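You operate a simulated robot arm through the tools that you are given. There is no shell and no other tool. Be economical: measure what you need, move in short steps, check, and stop when the job is done.

You are at the controls of a simulated two-armed robot. One attempt, no reset.

## Task
Wash the steel skimmer in the tub, hang it on the right hook.
Fine: first fill the tub to the black line and close the tap.

Only the result counts: the job must be done as asked and must still hold three seconds after the hand-in. Knocking over, shifting, dropping, spilling or breaking anything else fails it.

## Robot
Two 7-joint arms with fingered hands on one trunk, on a base that drives. Base frame: it is fixed to the floor where the robot stands at the start and does not move with it; the origin is under the middle of the robot, x ahead of it, y to its left, z up. Lengths are in mm, angles in rad, forces in N, time in s.
The left shoulder is at the start at [70, 172, 1770], the right one opposite. With the tool pointing down near the work surface each hand reaches from about 100 to 800 mm from the robot's upright axis, wherever it stands, measured 20 degrees to its own side. Places, roughly: tub [600, -200, 700]; tub tap lever [800, -100, 1200]. Payload 5 kg a hand.
Tool frame (each hand has its own): the origin (TCP) lies between the finger pads and is the grasp point; the fingertips stand 43 mm ahead of it; z points along the fingers, y is the line along which they close. The gripper opens to 144 mm. The gripper's body begins 50 mm behind the TCP. The gripper is a hand of 5 fingers: y runs from the thumb to the fingers, the wrist lies at [-21, -124, -221] in the tool frame, and closing takes about 1.5 s.
Orientation is told as [roll, pitch, yaw] about the base's x, y, z axes, in that order, counted from this pose: with the fingers straight down and the wrist toward the robot, the tool's x, y and z point along [0, 1, 0], [1, 0, 0] and [0, 0, -1] of the base frame.

## Interface
- The arms move only by the tool servo_tool. It takes "left_steps", "right_steps" or both (then of equal length, played together; a hand with none holds still); each is text: rows parted by semicolons, each of 7 numbers parted by spaces: the shift along the base's x, y, z in mm, then the turn, a rotation vector about the base's x, y, z in rad, then the opening, from 0 (shut) to 1 (fully open). In form: dx dy dz ax ay az jaw; .... A call has 1 to 20 rows; each row is the pose to reach, as a shift and turn from the pose commanded when the call began. Rows are played at 5 a second. More than 50 mm and 0.15 rad between two rows, or a gripper value outside its range, and nothing of the call is played. A pose out of reach is approached as far as the arm can. The call stops where the force on the tool passes 50 N (or 10 N more than at its start, if that is more) or the arm is blocked; 0.2 s more then pass. Each finger travels about 45 mm/s and halts on what it meets, pressing with about 24 N; the grip force reading is that of the motor and also rises with nothing between the fingers. The clock runs only during rows and for 0.2 s after the last one: add rows that repeat a pose to give the fingers time. It gives the time, the measured TCP pose, the force on the tool (base axes), the opening and the grip force at its end, in the units of the frame above (readings bear some noise), with the torque about the TCP (base axes, N m) and any sound that the robot's microphone picked up, and new pictures: "views" is both (left out), scene, wrist or none (wrist: the cameras of the hands that moved).
- Cameras (640 x 400 px; columns grow to the right, rows downward): "scene" is now at [117, 0.6, 1982.9]; the picture's right is [0.02, -1.00, 0.00], its down [-0.84, -0.01, -0.54] and it looks along [0.54, 0.01, -0.84] (base axes); focal length 265 px, centre (320, 200). "left" rides on the left gripper at [-86, -108, -168] in its tool frame; the picture's right is [-0.80, -0.28, 0.53], its down [0.54, -0.73, 0.42] and it looks along [0.27, 0.63, 0.73] (tool axes); focal length 275 px, centre (320, 200). "right" rides on the right gripper at [86, -108, -168] in its tool frame; the picture's right is [-0.80, 0.28, -0.53], its down [-0.54, -0.73, 0.42] and it looks along [-0.27, 0.63, 0.73] (tool axes); focal length 275 px, centre (320, 200). There is no depth. A picture from a camera that has moved, and an enlarged one, comes with that camera's place and axes in the base frame and with its lens. The place of the scene camera against the robot may be out by one fixed shift of up to 12 mm in any direction.
- raise_lower(by): slides the trunk up (or, below 0, down) by that many mm; the arms and the scene camera ride with it, the base frame stays. It gives what a move gives, with no picture.
- steer(legs): drives the robot by 1 to 6 legs, each [ahead, left, turn to the left] in mm, mm and rad, along the robot's own axes; the way and the turn of a leg run together, so that a leg with both is an arc; at most 1500 mm and 3.142 rad a leg. The arms and the cameras ride along, it lands a little off, and it stops where it bumps. It gives what a move gives, and a new picture of the scene camera.
- grasp_type(shape, hand): the hand has 5 fingers and takes this shape, open, in about a second: jaw (thumb against the fingers, like two jaws); tri (thumb and two fingers); tip (a fingertip pinch); poke (one finger out to press); point (the index stretched); flat (the hand flat); cup (the hand cupped); fist (a fist). The gripper value then closes the fingers along that shape, each until it touches; the sizes above hold for jaw. It gives what a move gives, with no picture.
- aim_head(pan, tilt): turns the head with the scene camera to pan (to the left, within 1.501 rad either way) and tilt (down, from -0.506 to 1.204), counted from straight ahead of the robot. It gives what a move gives, and a new picture of the scene camera.
- inspect(camera, box): a new picture of the part [left, top, right, bottom] of that camera's present view, enlarged. The clock stands still meanwhile.
- job_done(): hands the job in; it is judged then, once.

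Work in short steps. Places have to be worked out from the pictures, the camera data and where the tool is seen: move nearer, look again, correct. Check each grasp and each placing, and mend what went wrong. You have 120 turns and 260 pictures in all, those below and enlarged ones among them. Open the grippers and draw the arms clear of the work before you hand the job in, unless the task says otherwise; then end with one line.

The tools are called after "Request:" by a JSON object that holds its "fn" and its "kwargs". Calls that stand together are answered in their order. servo_tool: Moves the arms, as the interface text tells. Its arguments: {"type":"object","properties":{"left_steps":{"type":"string"},"right_steps":{"type":"string"},"views":{"type":"string","enum":["both","scene","wrist","none"]}},"required":[]} The other tools are called the same way: raise_lower (by) slides the trunk up or down; grasp_type (shape, hand) gives the hand a shape; steer (legs) drives the base; aim_head (pan, tilt) turns the head that bears the scene camera; inspect (camera, box) takes an enlarged picture of a part of a camera's view; job_done () hands the job in.

At the start:

```text
clock: 0.0
left_ee_pos: [533.2, 277.8, 1482.1]
left_tool_rot: [0.001, -0.001, -0.001]
left_contact_force: [-0.9, 0.5, 0.2]
left_torque: [0.01, 0.02, -0.02]
left_finger_gap: 143.8
left_gripper_force: 0.1
left_shape: jaw
right_ee_pos: [786.5, -275.1, 1465.5]
right_tool_rot: [-0.001, 0.001, 0.0]
right_contact_force: [0.2, 0.3, -0.6]
right_torque: [0.0, 0.0, -0.01]
right_finger_gap: 143.5
right_gripper_force: 0.0
right_shape: jaw
trunk travel left (down, up): [-867.0, 73.0]
robot x, y, heading: [1.9, 0.4, 0.001]
head pan, tilt: [0.017, 0.997]
```

scene: 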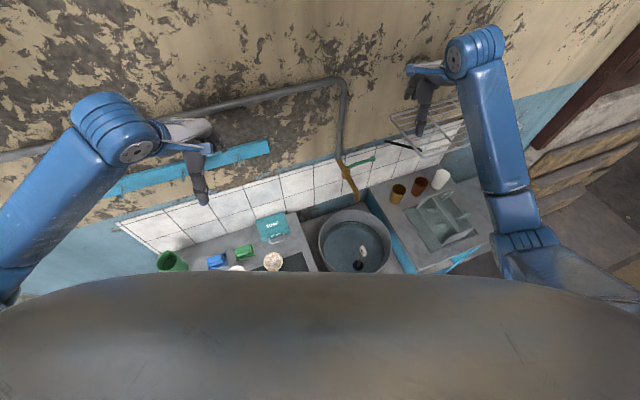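
right: 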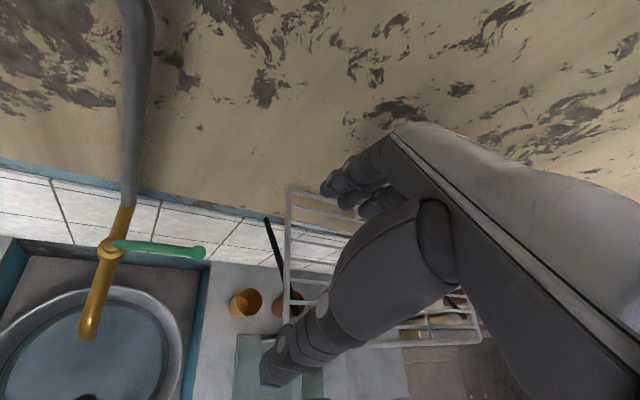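
left: 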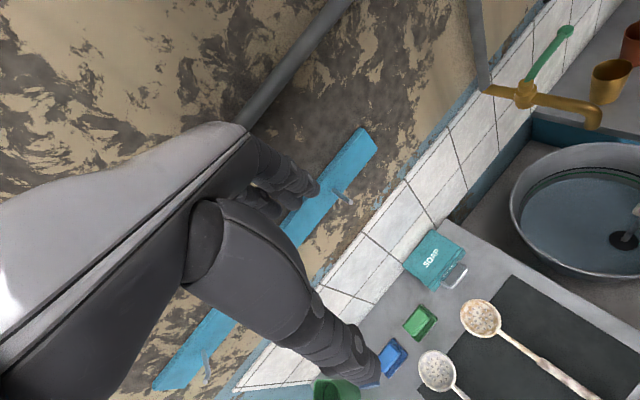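

The tub lies ahead-right with the tap above it, and two skimmers or ladles lie on the left mat below a blue hook board. I'll zoom in on the left camera and the scene before moving.

Request:
{"fn": "inspect", "kwargs": {"camera": "left", "box": [360, 200, 640, 400]}}

Request:
{"fn": "inspect", "kwargs": {"camera": "left", "box": [140, 100, 420, 400]}}

Request:
{"fn": "inspect", "kwargs": {"camera": "scene", "box": [140, 140, 500, 280]}}

Request:
{"fn": "inspect", "kwargs": {"camera": "right", "box": [0, 180, 320, 400]}}

```text
2.00 times, centred on (500, 300) of left
camera zoom: at [424.9, 192.7, 1651.1], right [-0.28, -0.8, -0.53], down [-0.73, 0.54, -0.42], along [0.63, 0.27, -0.73], focal length 551 px, centre (-40, 0)
```

zoom: 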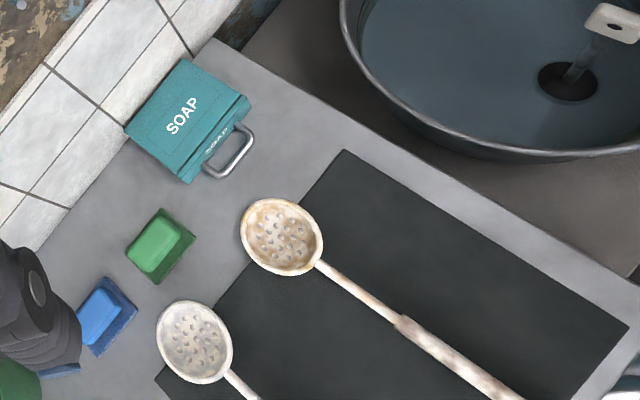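

```text
1.33 times, centred on (280, 250) of left
camera zoom: at [424.9, 192.7, 1651.1], right [-0.28, -0.8, -0.53], down [-0.73, 0.54, -0.42], along [0.63, 0.27, -0.73], focal length 367 px, centre (373, 133)
```

zoom: 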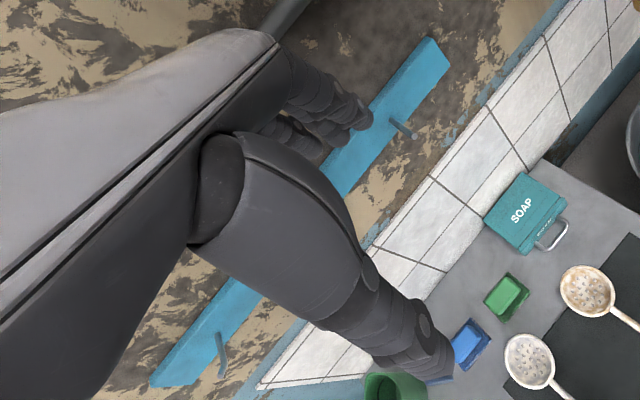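

```text
1.78 times, centred on (320, 210) of scene
camera zoom: at [117.0, 0.6, 1982.9], right [0.02, -1.0, 0.0], down [-0.84, -0.01, -0.54], along [0.54, 0.01, -0.84], focal length 471 px, centre (320, 182)
```

zoom: 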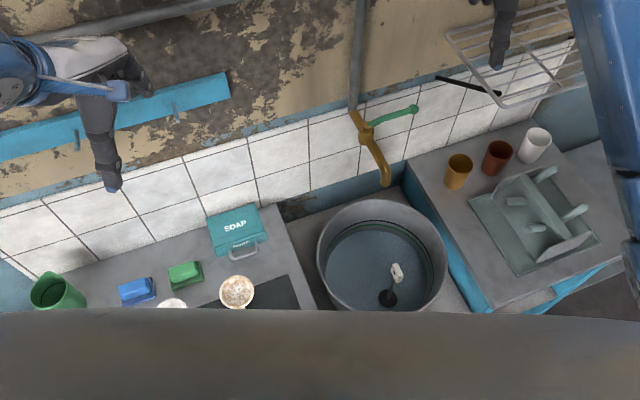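

```text
1.82 times, centred on (160, 290) of right
camera zoom: at [677.5, -188.1, 1634.5], right [0.28, -0.8, 0.53], down [-0.73, -0.54, -0.42], along [0.63, -0.27, -0.73], focal length 500 px, centre (611, 36)
```

zoom: 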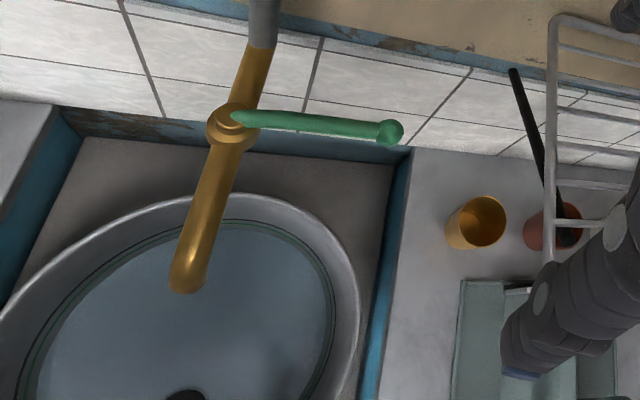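

The robot's own chest hides much of the work area, so I'll back up to get a free view.

Request:
{"fn": "steer", "kwargs": {"legs": [[-350, 0, 0]]}}

Request:
{"fn": "aim_head", "kwargs": {"pan": 0.0, "tilt": 0.75}}

```text
clock: 2.2
left_ee_pos: [190.1, 278.9, 1481.6]
left_tool_rot: [0.0, 0.005, 0.002]
left_contact_force: [0.3, 0.0, 0.1]
left_torque: [0.02, 0.05, 0.01]
left_finger_gap: 143.6
left_gripper_force: 0.2
left_shape: jaw
right_ee_pos: [444.3, -274.3, 1464.3]
right_tool_rot: [0.001, 0.004, 0.001]
right_contact_force: [0.5, -0.2, -0.8]
right_torque: [0.0, 0.04, 0.04]
right_finger_gap: 144.0
right_gripper_force: 0.0
right_shape: jaw
trunk travel left (down, up): [-867.0, 73.0]
robot x, y, heading: [-345.4, 2.4, 0.003]
head pan, tilt: [0.017, 0.997]
camera scene: at [-223.7, 0.6, 1982.5], right [0.02, -1.0, 0.0], down [-0.84, -0.02, -0.54], along [0.54, 0.01, -0.84], focal length 265 px, centre (320, 200)
```

scene: 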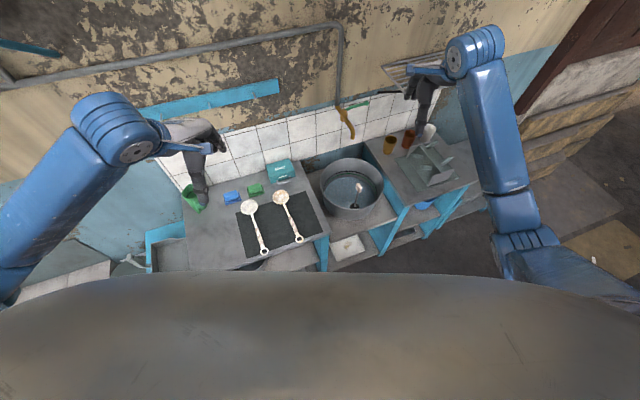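

```text
clock: 3.0
left_ee_pos: [190.0, 278.4, 1481.1]
left_tool_rot: [0.001, 0.003, 0.002]
left_contact_force: [-0.1, -0.5, -0.5]
left_torque: [0.01, 0.07, -0.03]
left_finger_gap: 143.5
left_gripper_force: 0.0
left_shape: jaw
right_ee_pos: [443.1, -273.9, 1464.2]
right_tool_rot: [-0.001, 0.005, 0.003]
right_contact_force: [0.1, 0.2, -0.2]
right_torque: [-0.01, 0.01, -0.01]
right_finger_gap: 143.5
right_gripper_force: 0.0
right_shape: jaw
trunk travel left (down, up): [-867.0, 73.0]
robot x, y, heading: [-343.5, -0.1, -0.002]
head pan, tilt: [0.0, 0.75]
camera scene: at [-213.3, -0.6, 2001.6], right [0.0, -1.0, 0.0], down [-0.68, 0.0, -0.73], along [0.73, 0.0, -0.68], focal length 265 px, centre (320, 200)
```

scene: 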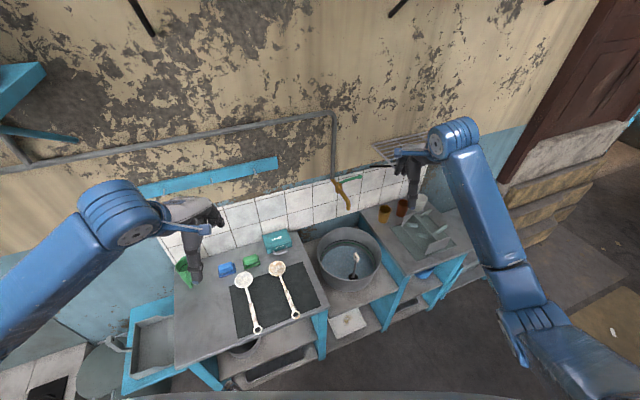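

Request:
{"fn": "inspect", "kwargs": {"camera": "scene", "box": [220, 250, 330, 340]}}

Request:
{"fn": "inspect", "kwargs": {"camera": "scene", "box": [300, 160, 460, 300]}}

Request:
{"fn": "raise_lower", "kwargs": {"by": -350}}

Request:
{"fn": "aim_head", "kwargs": {"pan": 0.0, "tilt": 0.65}}

```text
4.44 times, centred on (275, 295) of scene
camera zoom: at [-213.3, -0.6, 2001.6], right [0.0, -1.0, 0.0], down [-0.68, 0.0, -0.73], along [0.73, 0.0, -0.68], focal length 1177 px, centre (520, -222)
```

zoom: 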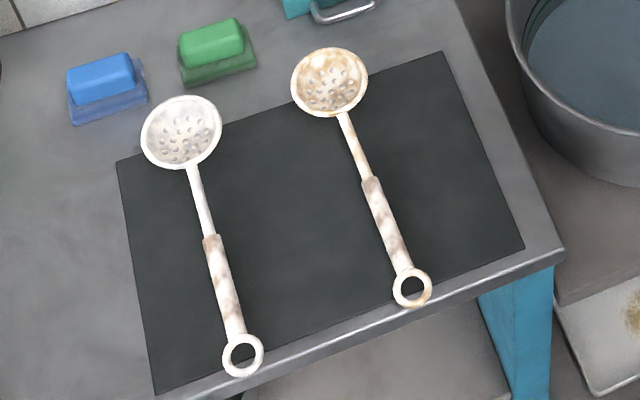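

```text
2.86 times, centred on (380, 230) of scene
camera zoom: at [-213.3, -0.6, 2001.6], right [0.0, -1.0, 0.0], down [-0.68, 0.0, -0.73], along [0.73, 0.0, -0.68], focal length 756 px, centre (149, 114)
```

zoom: 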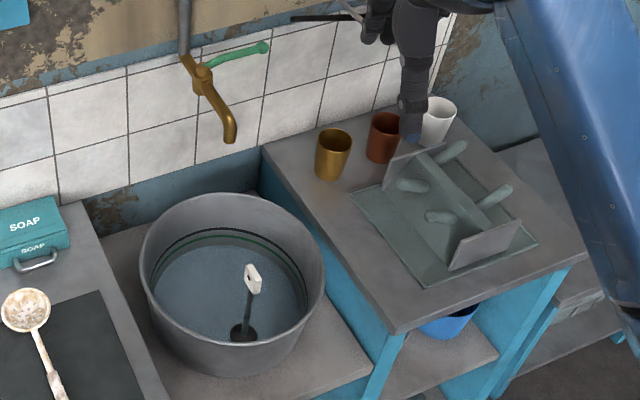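

```text
clock: 6.4
left_ee_pos: [187.6, 278.0, 1132.6]
left_tool_rot: [0.0, -0.001, 0.002]
left_contact_force: [0.1, 0.2, -1.0]
left_torque: [0.01, -0.01, 0.01]
left_finger_gap: 143.7
left_gripper_force: 0.1
left_shape: jaw
right_ee_pos: [442.0, -273.9, 1116.5]
right_tool_rot: [-0.001, 0.001, 0.002]
right_contact_force: [0.4, -0.6, 0.9]
right_torque: [-0.02, 0.0, 0.02]
right_finger_gap: 144.0
right_gripper_force: 0.1
right_shape: jaw
trunk travel left (down, up): [-517.0, 423.0]
robot x, y, heading: [-347.6, -2.4, 0.0]
head pan, tilt: [0.0, 0.75]
```

```text
clock: 7.1
left_ee_pos: [189.2, 279.2, 1132.5]
left_tool_rot: [-0.001, 0.0, 0.002]
left_contact_force: [-0.2, 0.3, 0.5]
left_torque: [0.01, -0.02, -0.02]
left_finger_gap: 143.5
left_gripper_force: 0.1
left_shape: jaw
right_ee_pos: [441.4, -274.2, 1116.2]
right_tool_rot: [-0.002, 0.0, 0.003]
right_contact_force: [-0.2, -0.6, 0.0]
right_torque: [0.0, 0.03, -0.03]
right_finger_gap: 143.5
right_gripper_force: 0.1
right_shape: jaw
trunk travel left (down, up): [-517.0, 423.0]
robot x, y, heading: [-345.1, 2.9, 0.001]
head pan, tilt: [0.0, 0.649]
camera scene: at [-211.4, -0.6, 1660.4], right [0.0, -1.0, 0.0], down [-0.61, 0.0, -0.8], along [0.8, 0.0, -0.61], focal length 265 px, centre (320, 200)
```

scene: 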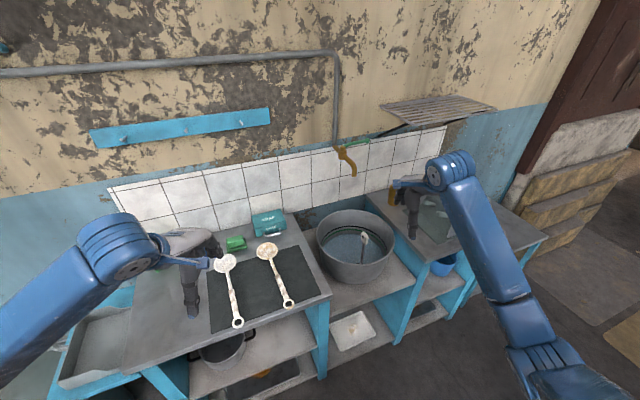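

Looking closely at the skimmers, the tub interior and the hook board.

Request:
{"fn": "inspect", "kwargs": {"camera": "scene", "box": [200, 235, 300, 335]}}

Request:
{"fn": "inspect", "kwargs": {"camera": "scene", "box": [310, 200, 400, 290]}}

Request:
{"fn": "inspect", "kwargs": {"camera": "scene", "box": [85, 95, 285, 165]}}

Request:
{"fn": "inspect", "kwargs": {"camera": "scene", "box": [300, 120, 420, 200]}}

```text
4.00 times, centred on (250, 285) of scene
camera zoom: at [-211.4, -0.6, 1660.4], right [0.0, -1.0, 0.0], down [-0.61, 0.0, -0.8], along [0.8, 0.0, -0.61], focal length 1059 px, centre (600, -140)
```

zoom: 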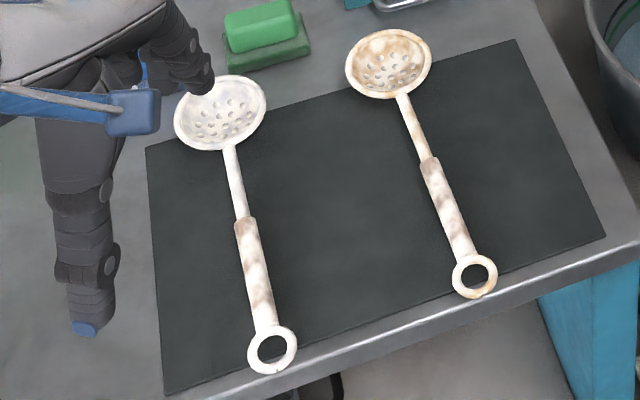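

```text
4.44 times, centred on (355, 245) of scene
camera zoom: at [-211.4, -0.6, 1660.4], right [0.0, -1.0, 0.0], down [-0.61, 0.0, -0.8], along [0.8, 0.0, -0.61], focal length 1177 px, centre (164, 0)
```

zoom: 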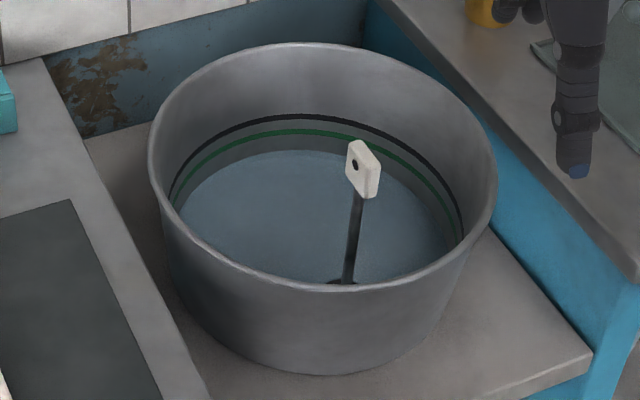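

```text
3.20 times, centred on (185, 130) of scene
camera zoom: at [-211.4, -0.6, 1660.4], right [0.0, -1.0, 0.0], down [-0.61, 0.0, -0.8], along [0.8, 0.0, -0.61], focal length 847 px, centre (752, 424)
```

zoom: 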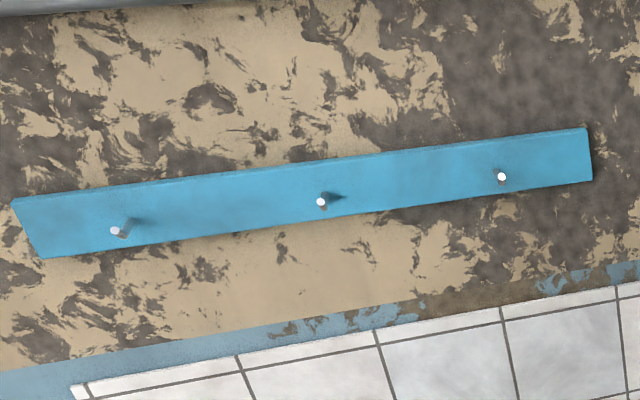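

```text
5.00 times, centred on (360, 160) of scene
camera zoom: at [-211.4, -0.6, 1660.4], right [0.0, -1.0, 0.0], down [-0.61, 0.0, -0.8], along [0.8, 0.0, -0.61], focal length 1324 px, centre (120, 400)
```

zoom: 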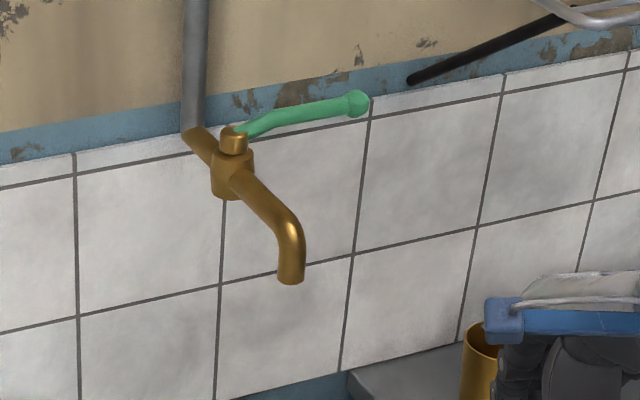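

Three pegs, two tub lines (black above green), and a plug-like item with a white tag in the tub. I'll check what the wrist cameras see from here.

Request:
{"fn": "inspect", "kwargs": {"camera": "right", "box": [0, 0, 640, 400]}}

Request:
{"fn": "inspect", "kwargs": {"camera": "left", "box": [0, 0, 640, 400]}}

```text
1.00 times, centred on (320, 200) of right (not enlarged: the box is as wide or as high as the picture)
camera zoom: at [332.4, -187.3, 1284.5], right [0.29, -0.8, 0.53], down [-0.72, -0.54, -0.42], along [0.63, -0.27, -0.73], focal length 275 px, centre (320, 200)
```

zoom: 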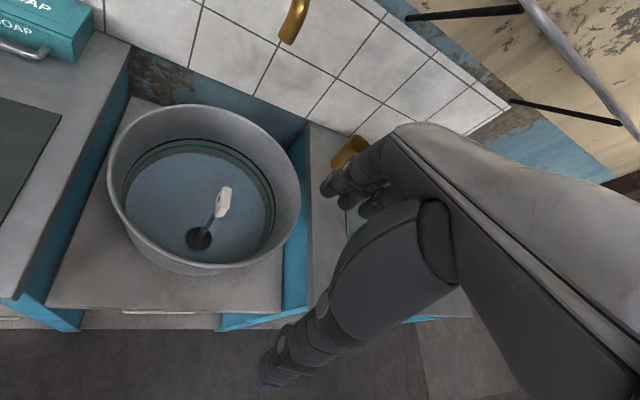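

```text
1.00 times, centred on (320, 200) of left (not enlarged: the box is as wide or as high as the picture)
camera zoom: at [79.2, 193.1, 1301.1], right [-0.28, -0.8, -0.53], down [-0.73, 0.54, -0.42], along [0.63, 0.27, -0.73], focal length 275 px, centre (320, 200)
```

zoom: 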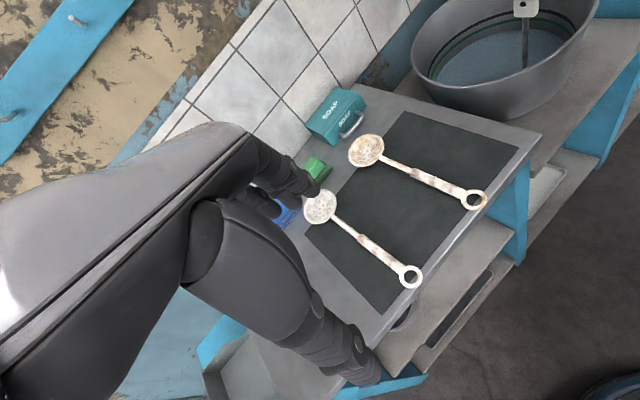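

Request:
{"fn": "inspect", "kwargs": {"camera": "right", "box": [100, 90, 320, 280]}}

Request:
{"fn": "inspect", "kwargs": {"camera": "left", "box": [280, 90, 500, 300]}}

```text
2.11 times, centred on (210, 185) of right
camera zoom: at [332.4, -187.3, 1284.5], right [0.29, -0.8, 0.53], down [-0.72, -0.54, -0.42], along [0.63, -0.27, -0.73], focal length 580 px, centre (552, 232)
```

zoom: 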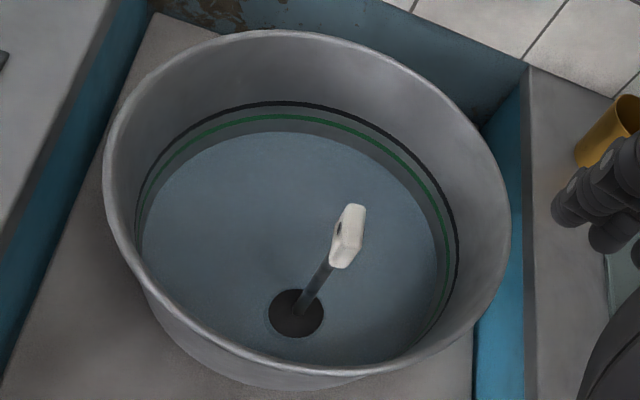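

```text
1.90 times, centred on (390, 195) of left
camera zoom: at [79.2, 193.1, 1301.1], right [-0.28, -0.8, -0.53], down [-0.73, 0.54, -0.42], along [0.63, 0.27, -0.73], focal length 524 px, centre (187, 210)
```

zoom: 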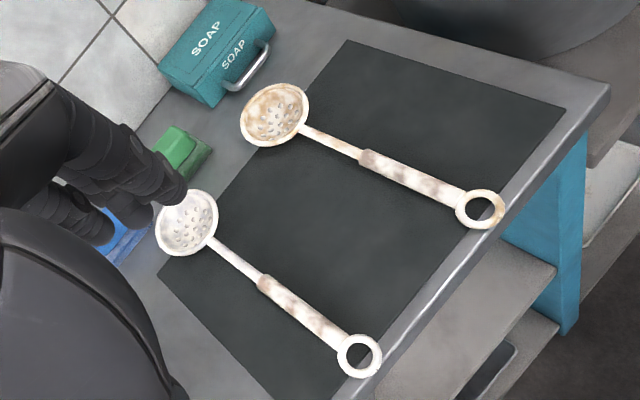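

The plug seems seated in the drain. I drive 220 mm ahead so that the right wrist camera gets a second bearing on the tap.

Request:
{"fn": "steer", "kwargs": {"legs": [[220, 0, 0]]}}

Request:
{"fn": "inspect", "kwargs": {"camera": "right", "box": [0, 0, 640, 400]}}

```text
clock: 8.8
left_ee_pos: [405.9, 280.3, 1132.6]
left_tool_rot: [0.0, -0.001, 0.006]
left_contact_force: [0.1, -0.2, 0.3]
left_torque: [0.0, 0.01, 0.04]
left_finger_gap: 143.7
left_gripper_force: 0.1
left_shape: jaw
right_ee_pos: [661.3, -270.2, 1117.0]
right_tool_rot: [-0.001, -0.001, 0.005]
right_contact_force: [-0.2, 0.0, 0.5]
right_torque: [0.03, -0.02, -0.04]
right_finger_gap: 143.4
right_gripper_force: 0.0
right_shape: jaw
trunk travel left (down, up): [-517.0, 423.0]
robot x, y, heading: [-120.6, 0.2, 0.007]
head pan, tilt: [0.0, 0.649]
camera scene: at [8.2, 0.6, 1660.6], right [0.0, -1.0, 0.0], down [-0.6, 0.0, -0.8], along [0.8, 0.0, -0.6], focal length 265 px, centre (320, 200)
```

scene: 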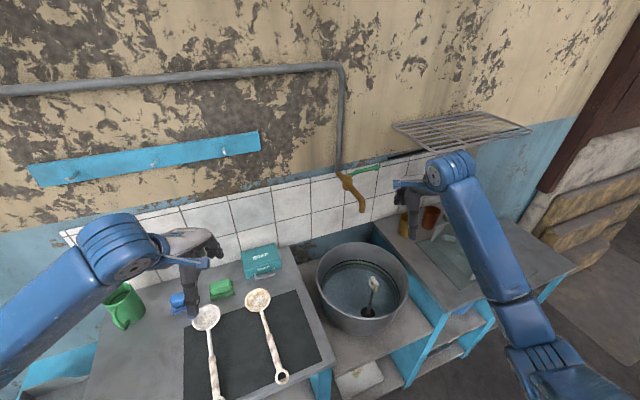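

```text
1.00 times, centred on (320, 200) of right (not enlarged: the box is as wide or as high as the picture)
camera zoom: at [552.9, -184.4, 1285.1], right [0.29, -0.79, 0.53], down [-0.72, -0.55, -0.42], along [0.63, -0.26, -0.73], focal length 275 px, centre (320, 200)
```

zoom: 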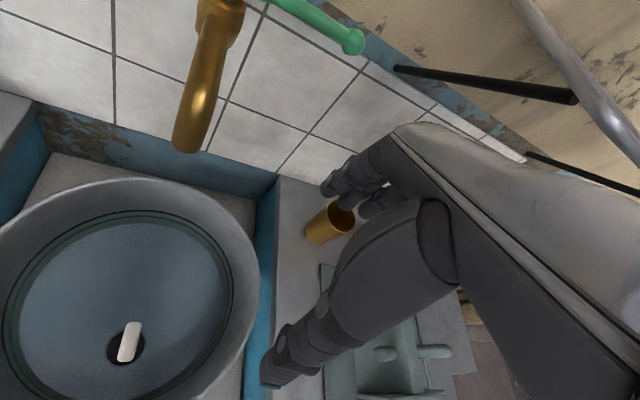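

The lever knob comes out at about (825, −192, 1183) and its pivot at about (760, −90); the wall is yawed about 22°. I'll raise the right hand with a yaw and a lean towards the lever, then drive closer.

Request:
{"fn": "servo_tool", "kwargs": {"right_steps": "-16 -6 30 0.018 -0.079 0.089 0.8;-32 -12 60 0.036 -0.157 0.178 0.7;-48 -18 90 0.054 -0.236 0.266 0.6;-64 -24 120 0.072 -0.314 0.355 0.5;-80 -30 150 0.09 -0.393 0.444 0.5;-80 -30 150 0.09 -0.393 0.444 0.5", "views": "none"}}

Request:
{"fn": "steer", "kwargs": {"legs": [[120, 0, 0]]}}

Request:
{"fn": "inspect", "kwargs": {"camera": "right", "box": [0, 0, 640, 400]}}

```text
clock: 10.2
left_ee_pos: [408.2, 281.1, 1132.2]
left_tool_rot: [0.001, 0.002, 0.004]
left_contact_force: [-0.2, 0.7, 0.7]
left_torque: [-0.04, 0.01, -0.04]
left_finger_gap: 143.7
left_gripper_force: 0.1
left_shape: jaw
right_ee_pos: [582.0, -300.3, 1265.8]
right_tool_rot: [-0.002, -0.4, 0.456]
right_contact_force: [0.7, 0.2, 0.1]
right_torque: [0.0, -0.02, 0.0]
right_finger_gap: 72.2
right_gripper_force: 0.0
right_shape: jaw
trunk travel left (down, up): [-517.0, 423.0]
robot x, y, heading: [-125.1, 0.8, 0.009]
head pan, tilt: [0.0, 0.649]
```

```text
clock: 11.4
left_ee_pos: [527.6, 282.7, 1133.2]
left_tool_rot: [-0.002, 0.0, 0.006]
left_contact_force: [-0.3, -0.2, -0.5]
left_torque: [0.0, 0.03, -0.02]
left_finger_gap: 143.6
left_gripper_force: 0.0
left_shape: jaw
right_ee_pos: [702.5, -298.3, 1267.3]
right_tool_rot: [-0.003, -0.4, 0.457]
right_contact_force: [-5.5, 4.9, 3.9]
right_torque: [-0.18, -0.31, 0.16]
right_finger_gap: 72.5
right_gripper_force: 0.1
right_shape: jaw
trunk travel left (down, up): [-517.0, 423.0]
robot x, y, heading: [-6.1, 1.1, 0.01]
head pan, tilt: [0.0, 0.649]
camera scene: at [130.0, 2.0, 1660.6], right [0.01, -1.0, 0.0], down [-0.6, 0.0, -0.8], along [0.8, 0.0, -0.6], focal length 265 px, centre (320, 200)
```

scene: 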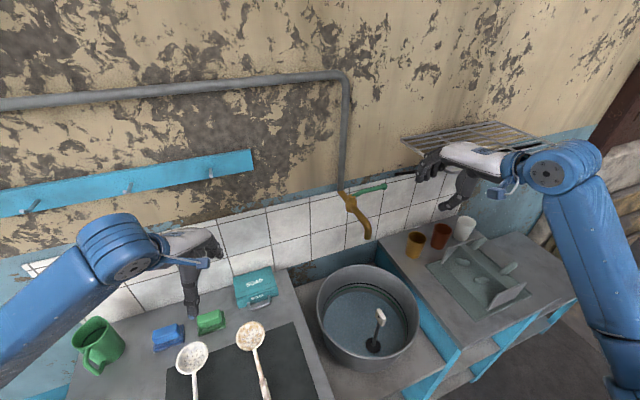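

```text
1.00 times, centred on (320, 200) of right (not enlarged: the box is as wide or as high as the picture)
camera zoom: at [515.7, -293.6, 1380.0], right [0.4, -0.69, 0.6], down [-0.21, -0.71, -0.67], along [0.89, 0.14, -0.43], focal length 275 px, centre (320, 200)
```

zoom: 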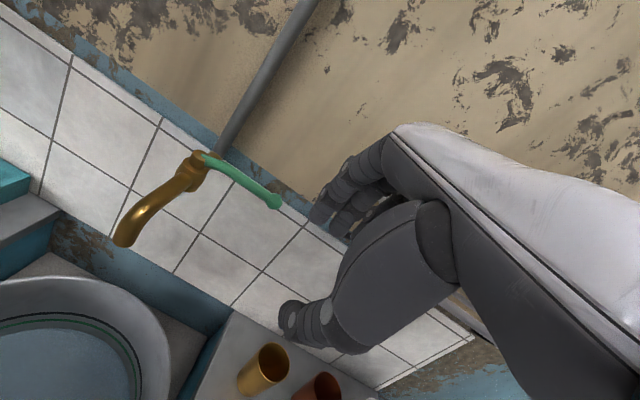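

A contact force of about 8 N has appeared on the right hand; I'll check whether the fingers touch the shelf bracket.

Request:
{"fn": "inspect", "kwargs": {"camera": "scene", "box": [320, 110, 540, 240]}}

Request:
{"fn": "inspect", "kwargs": {"camera": "right", "box": [160, 90, 480, 380]}}

```text
2.91 times, centred on (430, 175) of scene
camera zoom: at [130.0, 2.0, 1660.6], right [0.01, -1.0, 0.0], down [-0.6, 0.0, -0.8], along [0.8, 0.0, -0.6], focal length 770 px, centre (0, 273)
```

zoom: 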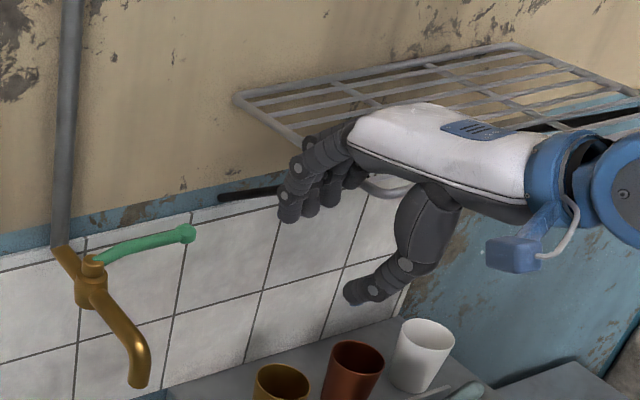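

```text
1.38 times, centred on (320, 235) of right
camera zoom: at [515.7, -293.6, 1380.0], right [0.4, -0.69, 0.6], down [-0.21, -0.71, -0.67], along [0.89, 0.14, -0.43], focal length 380 px, centre (320, 152)
```

zoom: 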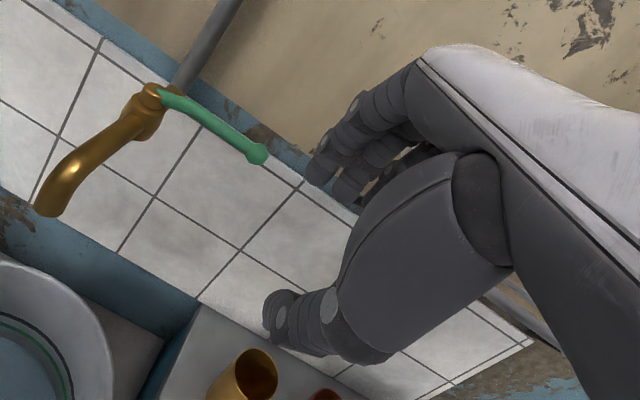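

The hand's side is against the shelf's front rail; I back it off along the pushing direction and look again.

Request:
{"fn": "servo_tool", "kwargs": {"right_steps": "-25 15 5 0 0 0 0.5;-55 40 5 0 0 0 0.5;-75 75 0 0 0 0 0.5;-85 110 0 0 0 0 0.5", "views": "both"}}

```text
clock: 12.4
left_ee_pos: [528.6, 283.4, 1132.3]
left_tool_rot: [-0.003, 0.002, 0.004]
left_contact_force: [-0.7, 0.9, 0.5]
left_torque: [-0.02, 0.01, 0.01]
left_finger_gap: 143.9
left_gripper_force: 0.1
left_shape: jaw
right_ee_pos: [617.7, -188.3, 1267.2]
right_tool_rot: [-0.003, -0.401, 0.457]
right_contact_force: [-0.6, 0.4, -0.8]
right_torque: [-0.03, -0.03, -0.01]
right_finger_gap: 72.3
right_gripper_force: 0.1
right_shape: jaw
trunk travel left (down, up): [-517.0, 423.0]
robot x, y, heading: [-5.2, 1.5, 0.006]
head pan, tilt: [0.0, 0.649]
camera scene: at [130.8, 3.1, 1660.4], right [0.01, -1.0, 0.0], down [-0.6, 0.0, -0.8], along [0.8, 0.0, -0.6], focal length 265 px, centre (320, 200)
camera right: at [430.6, -182.7, 1381.3], right [0.4, -0.69, 0.61], down [-0.21, -0.71, -0.67], along [0.89, 0.14, -0.43], focal length 275 px, centre (320, 200)
```

scene: 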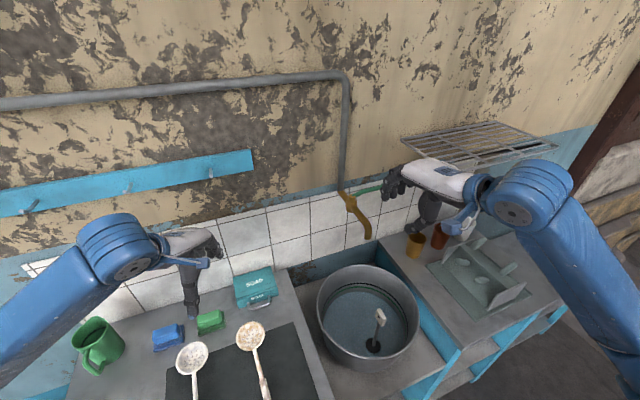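
right: 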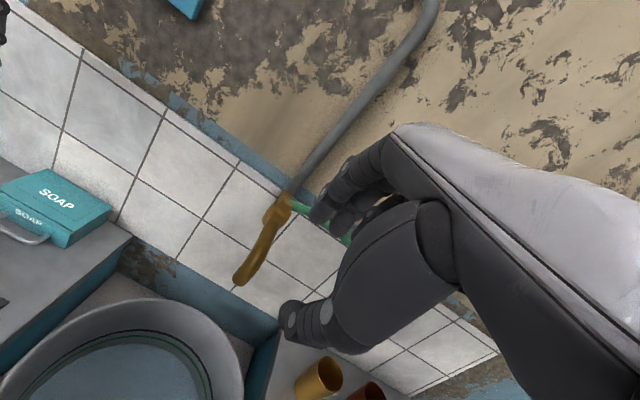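

Clear now. The knob re-triangulates to (827, −201, 1182) and the pivot to about (785, −97), with the lever parallel to the wall. I'll move to a pre-grasp above and behind the lever.

Request:
{"fn": "servo_tool", "kwargs": {"right_steps": "45 -1 0 0 0 0 0.5;90 -2 -2 0 0 0 0.5;135 -3 -5 0 0 0 0.5;172 -4 -10 0 0 0 0.5;172 -4 -10 0 0 0 0.5", "views": "both"}}

```text
clock: 13.6
left_ee_pos: [526.7, 283.0, 1133.6]
left_tool_rot: [-0.001, 0.001, 0.006]
left_contact_force: [0.0, 0.7, -0.5]
left_torque: [-0.01, 0.0, 0.01]
left_finger_gap: 143.9
left_gripper_force: 0.1
left_shape: jaw
right_ee_pos: [791.1, -193.0, 1256.8]
right_tool_rot: [-0.004, -0.401, 0.456]
right_contact_force: [0.0, 0.3, 0.9]
right_torque: [0.03, 0.01, 0.0]
right_finger_gap: 72.1
right_gripper_force: 0.1
right_shape: jaw
trunk travel left (down, up): [-517.0, 423.0]
robot x, y, heading: [-8.0, -1.0, 0.006]
head pan, tilt: [0.0, 0.649]
camera scene: at [129.3, 1.3, 1660.5], right [0.01, -1.0, 0.0], down [-0.6, 0.0, -0.8], along [0.8, 0.01, -0.6], focal length 265 px, centre (320, 200)
camera right: at [604.6, -187.2, 1369.2], right [0.4, -0.69, 0.6], down [-0.21, -0.71, -0.67], along [0.89, 0.14, -0.43], focal length 275 px, centre (320, 200)
```

scene: 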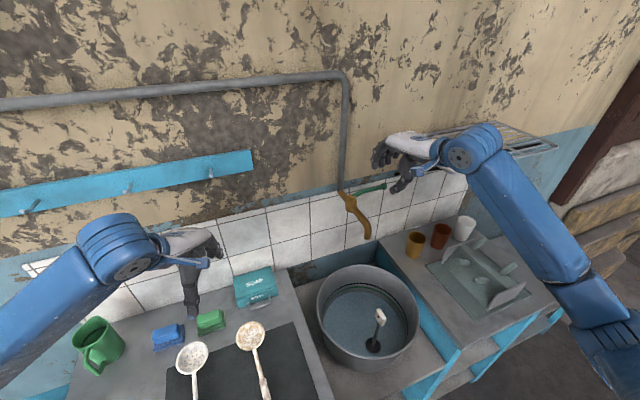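
right: 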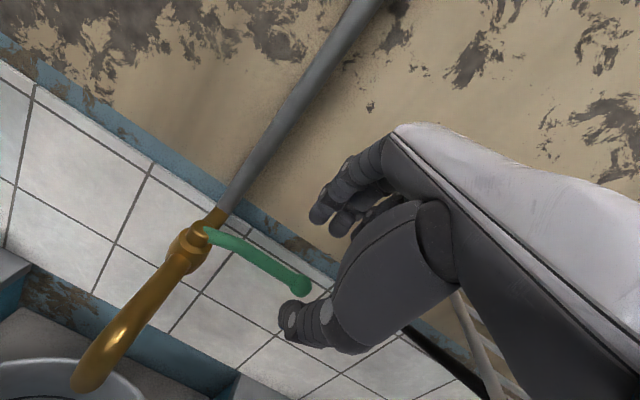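

The knob lies just where predicted, so I go down along the finger direction to straddle the lever.

Request:
{"fn": "servo_tool", "kwargs": {"right_steps": "9 4 -25 0 0 0 0.5;18 8 -50 0 0 0 0.5;28 13 -75 0 0 0 0.5", "views": "both"}}

Request:
{"fn": "inspect", "kwargs": {"camera": "scene", "box": [320, 110, 480, 250]}}

```text
clock: 14.4
left_ee_pos: [528.5, 282.2, 1132.0]
left_tool_rot: [-0.001, 0.001, 0.007]
left_contact_force: [0.2, -0.4, 0.0]
left_torque: [-0.01, -0.02, 0.01]
left_finger_gap: 143.6
left_gripper_force: 0.0
left_shape: jaw
right_ee_pos: [820.0, -179.6, 1183.9]
right_tool_rot: [-0.001, -0.401, 0.458]
right_contact_force: [-0.2, 0.7, -0.4]
right_torque: [0.02, 0.02, 0.01]
right_finger_gap: 72.6
right_gripper_force: 0.0
right_shape: jaw
trunk travel left (down, up): [-517.0, 423.0]
robot x, y, heading: [-5.9, 1.1, 0.002]
head pan, tilt: [0.0, 0.649]
camera scene: at [131.1, 1.6, 1660.4], right [0.01, -1.0, 0.0], down [-0.61, 0.0, -0.8], along [0.8, 0.0, -0.61], focal length 265 px, centre (320, 200)
camera right: at [633.3, -173.8, 1295.3], right [0.4, -0.69, 0.6], down [-0.21, -0.71, -0.67], along [0.89, 0.14, -0.43], focal length 275 px, centre (320, 200)
```

scene: 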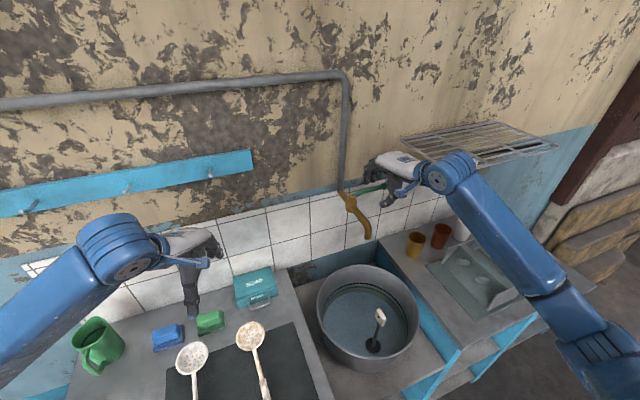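
right: 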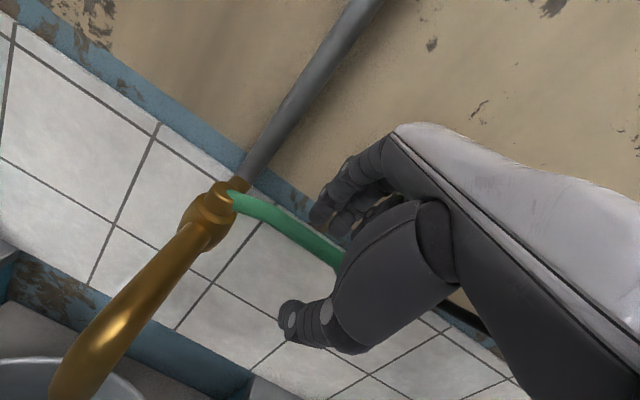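

```text
2.86 times, centred on (400, 180) of scene
camera zoom: at [131.1, 1.6, 1660.4], right [0.01, -1.0, 0.0], down [-0.61, 0.0, -0.8], along [0.8, 0.0, -0.61], focal length 756 px, centre (91, 257)
```

zoom: 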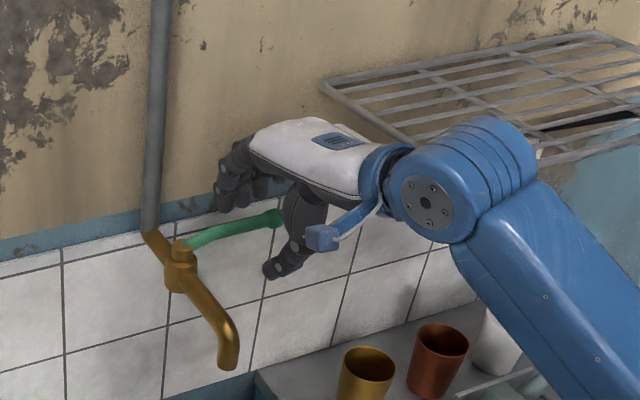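

The lever is between thumb and fingers. I close lightly, then swing it along its arc towards the robot by roughly 30°.

Request:
{"fn": "servo_tool", "kwargs": {"right_steps": "0 0 0 0 0 0 0.1;0 0 0 0 0 0 0.1;0 0 0 0 0 0 0.1;0 0 0 0 0 0 0.1;-10 -3 0 0 0 -0.07 0.1;-20 -6 0 0 0 -0.13 0.1;-32 -7 0 0 0 -0.2 0.1;-43 -7 0 0 0 -0.26 0.1", "views": "both"}}

Request:
{"fn": "inspect", "kwargs": {"camera": "scene", "box": [320, 140, 480, 340]}}

```text
clock: 16.2
left_ee_pos: [526.7, 282.8, 1131.5]
left_tool_rot: [0.001, -0.002, 0.008]
left_contact_force: [0.2, -0.2, -0.1]
left_torque: [-0.02, 0.02, -0.03]
left_finger_gap: 143.8
left_gripper_force: 0.0
left_shape: jaw
right_ee_pos: [775.6, -187.9, 1181.5]
right_tool_rot: [-0.005, -0.402, 0.197]
right_contact_force: [2.7, 1.5, 0.1]
right_torque: [-0.02, -0.04, 0.0]
right_finger_gap: 14.9
right_gripper_force: 0.1
right_shape: jaw
trunk travel left (down, up): [-517.0, 423.0]
robot x, y, heading: [-7.6, -0.3, 0.005]
head pan, tilt: [0.0, 0.649]
camera scene: at [130.4, 1.9, 1660.4], right [0.01, -1.0, 0.0], down [-0.6, 0.0, -0.8], along [0.8, 0.0, -0.6], focal length 265 px, centre (320, 200)
camera right: at [596.3, -134.1, 1294.7], right [0.21, -0.77, 0.6], down [-0.39, -0.63, -0.67], along [0.9, -0.1, -0.43], focal length 275 px, centre (320, 200)
```

scene: 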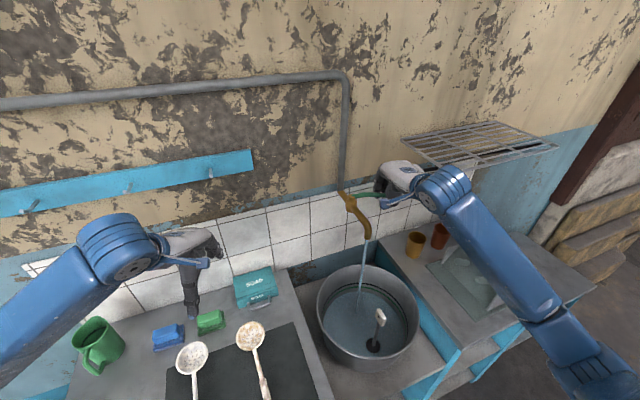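
right: 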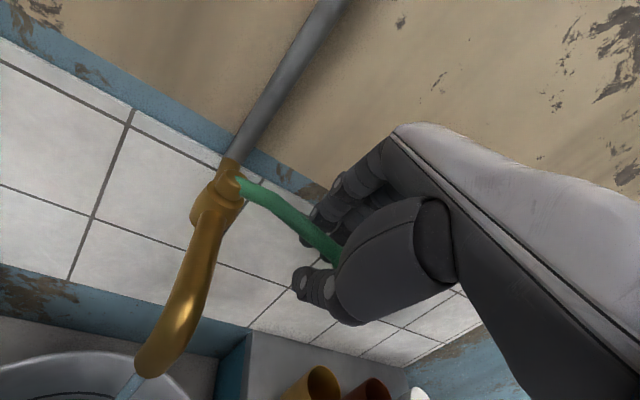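

```text
2.00 times, centred on (400, 240) of scene
camera zoom: at [130.4, 1.9, 1660.4], right [0.01, -1.0, 0.0], down [-0.6, 0.0, -0.8], along [0.8, 0.0, -0.6], focal length 530 px, centre (160, 120)
```

zoom: 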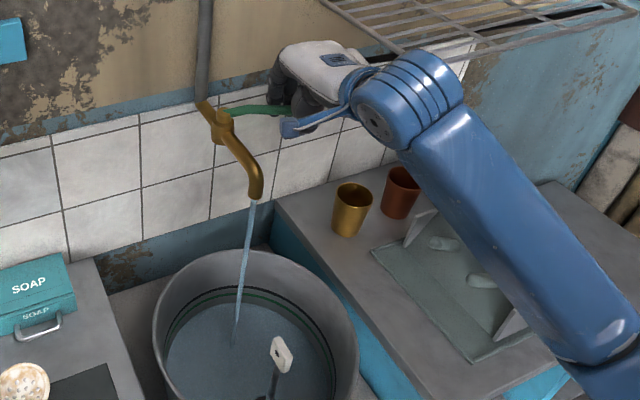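

Water is running into the tub. I hold the lever here and watch the level.

Request:
{"fn": "servo_tool", "kwargs": {"right_steps": "0 0 0 0 0 0 0.1;0 0 0 0 0 0 0.1;0 0 0 0 0 0 0.1;0 0 0 0 0 0 0.1;0 0 0 0 0 0 0.1;0 0 0 0 0 0 0.1;0 0 0 0 0 0 0.1;0 0 0 0 0 0 0.1;0 0 0 0 0 0 0.1;0 0 0 0 0 0 0.1", "views": "none"}}

Request:
{"fn": "inspect", "kwargs": {"camera": "scene", "box": [310, 255, 430, 375]}}

```text
clock: 18.4
left_ee_pos: [527.7, 281.5, 1131.8]
left_tool_rot: [0.001, -0.001, 0.007]
left_contact_force: [0.2, 1.0, 0.4]
left_torque: [0.0, 0.04, 0.01]
left_finger_gap: 143.8
left_gripper_force: 0.0
left_shape: jaw
right_ee_pos: [775.5, -189.2, 1182.6]
right_tool_rot: [-0.002, -0.401, 0.197]
right_contact_force: [0.4, -0.3, -0.7]
right_torque: [-0.03, 0.01, 0.02]
right_finger_gap: 14.4
right_gripper_force: 0.2
right_shape: jaw
trunk travel left (down, up): [-517.0, 423.0]
robot x, y, heading: [-2.8, 2.8, 0.01]
head pan, tilt: [0.0, 0.649]
```

```text
3.33 times, centred on (370, 315) of scene
camera zoom: at [130.5, 1.4, 1660.4], right [0.01, -1.0, 0.0], down [-0.6, 0.0, -0.8], along [0.8, 0.0, -0.6], focal length 882 px, centre (153, -183)
```

zoom: 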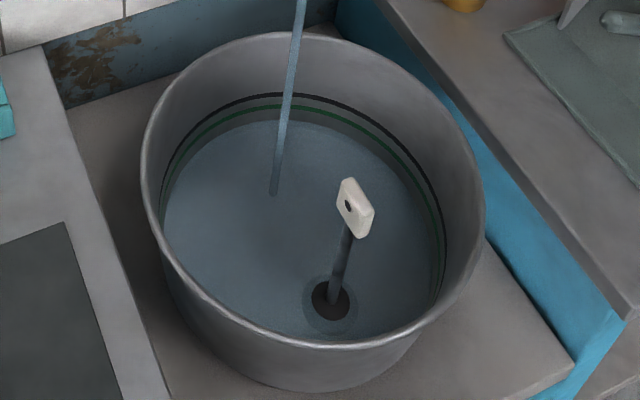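

The surface is still below the green line; I wait further.

Request:
{"fn": "servo_tool", "kwargs": {"right_steps": "0 0 0 0 0 0 0.1;0 0 0 0 0 0 0.1;0 0 0 0 0 0 0.1;0 0 0 0 0 0 0.1;0 0 0 0 0 0 0.1;0 0 0 0 0 0 0.1;0 0 0 0 0 0 0.1;0 0 0 0 0 0 0.1;0 0 0 0 0 0 0.1;0 0 0 0 0 0 0.1;0 0 0 0 0 0 0.1;0 0 0 0 0 0 0.1;0 0 0 0 0 0 0.1;0 0 0 0 0 0 0.1;0 0 0 0 0 0 0.1;0 0 0 0 0 0 0.1;0 0 0 0 0 0 0.1;0 0 0 0 0 0 0.1;0 0 0 0 0 0 0.1;0 0 0 0 0 0 0.1", "views": "none"}}

Request:
{"fn": "inspect", "kwargs": {"camera": "scene", "box": [310, 255, 430, 375]}}

```text
clock: 22.6
left_ee_pos: [527.6, 282.0, 1132.2]
left_tool_rot: [-0.001, -0.001, 0.009]
left_contact_force: [0.4, 0.0, -0.2]
left_torque: [-0.05, 0.01, -0.01]
left_finger_gap: 143.9
left_gripper_force: 0.0
left_shape: jaw
right_ee_pos: [775.9, -187.9, 1181.8]
right_tool_rot: [-0.002, -0.401, 0.197]
right_contact_force: [-0.5, -0.1, -0.1]
right_torque: [0.01, -0.02, -0.02]
right_finger_gap: 14.3
right_gripper_force: 0.2
right_shape: jaw
trunk travel left (down, up): [-517.0, 423.0]
robot x, y, heading: [-6.4, -1.7, 0.006]
head pan, tilt: [0.0, 0.649]
```

```text
3.33 times, centred on (370, 315) of scene
camera zoom: at [130.4, 1.4, 1660.4], right [0.01, -1.0, 0.0], down [-0.6, 0.0, -0.8], along [0.8, 0.0, -0.6], focal length 882 px, centre (153, -183)
```

zoom: 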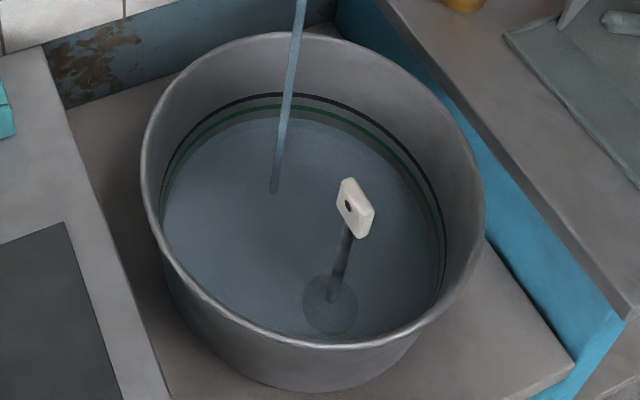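

The level rises slowly (about 1 mm/s), so I open the lever another 15° and keep watching.

Request:
{"fn": "servo_tool", "kwargs": {"right_steps": "-12 2 0 0 0 -0.07 0.1;-23 5 0 0 0 -0.13 0.1;-23 5 0 0 0 -0.13 0.1;-23 5 0 0 0 -0.13 0.1;-23 5 0 0 0 -0.13 0.1;-23 5 0 0 0 -0.13 0.1;-23 5 0 0 0 -0.13 0.1;-23 5 0 0 0 -0.13 0.1;-23 5 0 0 0 -0.13 0.1;-23 5 0 0 0 -0.13 0.1;-23 5 0 0 0 -0.13 0.1;-23 5 0 0 0 -0.13 0.1;-23 5 0 0 0 -0.13 0.1;-23 5 0 0 0 -0.13 0.1;-23 5 0 0 0 -0.13 0.1;-23 5 0 0 0 -0.13 0.1;-23 5 0 0 0 -0.13 0.1;-23 5 0 0 0 -0.13 0.1;-23 5 0 0 0 -0.13 0.1;-23 5 0 0 0 -0.13 0.1", "views": "scene"}}

Request:
{"fn": "inspect", "kwargs": {"camera": "scene", "box": [310, 255, 430, 375]}}

```text
clock: 26.8
left_ee_pos: [528.4, 282.4, 1131.9]
left_tool_rot: [0.0, 0.001, 0.007]
left_contact_force: [0.0, 0.0, -1.2]
left_torque: [0.0, 0.02, -0.01]
left_finger_gap: 143.6
left_gripper_force: 0.0
left_shape: jaw
right_ee_pos: [753.1, -181.6, 1184.2]
right_tool_rot: [-0.002, -0.403, 0.068]
right_contact_force: [0.4, -0.3, -0.5]
right_torque: [0.06, 0.0, 0.01]
right_finger_gap: 14.5
right_gripper_force: 0.0
right_shape: jaw
trunk travel left (down, up): [-517.0, 423.0]
robot x, y, heading: [-5.1, 1.0, 0.008]
head pan, tilt: [0.0, 0.649]
camera scene: at [130.4, 1.4, 1660.4], right [0.01, -1.0, 0.0], down [-0.6, 0.0, -0.8], along [0.8, 0.0, -0.6], focal length 265 px, centre (320, 200)
```

scene: 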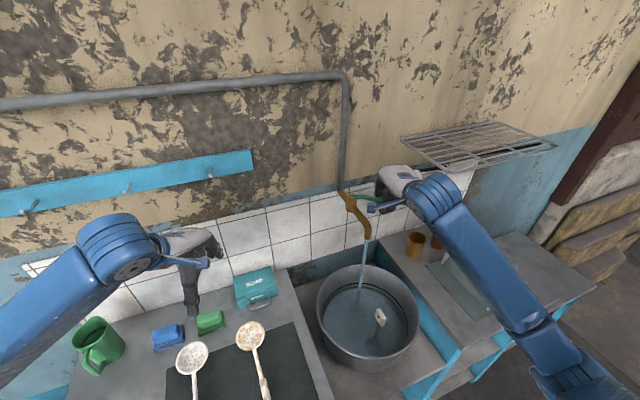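

```text
3.33 times, centred on (370, 315) of scene
camera zoom: at [130.4, 1.4, 1660.4], right [0.01, -1.0, 0.0], down [-0.6, 0.0, -0.8], along [0.8, 0.0, -0.6], focal length 882 px, centre (153, -183)
```

zoom: 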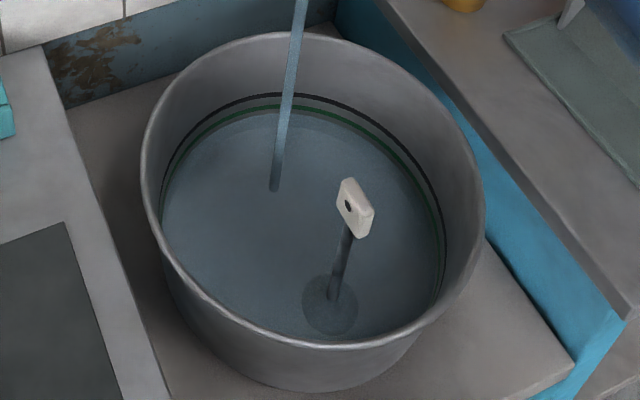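

The flow is faster now (about 6 px of zoom per 4 s, 17 px to go). I wait another 5–6 s in parts.

Request:
{"fn": "servo_tool", "kwargs": {"right_steps": "0 0 0 0 0 0 0.1;0 0 0 0 0 0 0.1;0 0 0 0 0 0 0.1;0 0 0 0 0 0 0.1;0 0 0 0 0 0 0.1;0 0 0 0 0 0 0.1;0 0 0 0 0 0 0.1;0 0 0 0 0 0 0.1;0 0 0 0 0 0 0.1;0 0 0 0 0 0 0.1;0 0 0 0 0 0 0.1;0 0 0 0 0 0 0.1;0 0 0 0 0 0 0.1;0 0 0 0 0 0 0.1;0 0 0 0 0 0 0.1;0 0 0 0 0 0 0.1;0 0 0 0 0 0 0.1;0 0 0 0 0 0 0.1;0 0 0 0 0 0 0.1;0 0 0 0 0 0 0.1", "views": "none"}}

Request:
{"fn": "inspect", "kwargs": {"camera": "scene", "box": [320, 260, 420, 320]}}

```text
clock: 31.0
left_ee_pos: [527.9, 281.1, 1132.8]
left_tool_rot: [0.001, 0.0, 0.006]
left_contact_force: [0.7, 0.0, -0.3]
left_torque: [0.01, -0.01, -0.02]
left_finger_gap: 144.0
left_gripper_force: 0.0
left_shape: jaw
right_ee_pos: [752.3, -182.5, 1181.4]
right_tool_rot: [-0.002, -0.402, 0.068]
right_contact_force: [0.1, 0.5, -0.7]
right_torque: [0.0, 0.0, 0.02]
right_finger_gap: 14.6
right_gripper_force: 0.0
right_shape: jaw
trunk travel left (down, up): [-517.0, 423.0]
robot x, y, heading: [-3.2, 2.8, 0.003]
head pan, tilt: [0.0, 0.649]
```

```text
6.40 times, centred on (370, 290) of scene
camera zoom: at [130.4, 1.4, 1660.4], right [0.01, -1.0, 0.0], down [-0.6, 0.0, -0.8], along [0.8, 0.0, -0.6], focal length 1694 px, centre (0, -376)
```

zoom: 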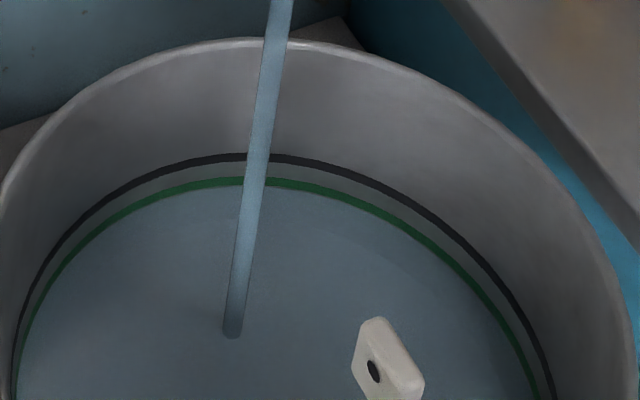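

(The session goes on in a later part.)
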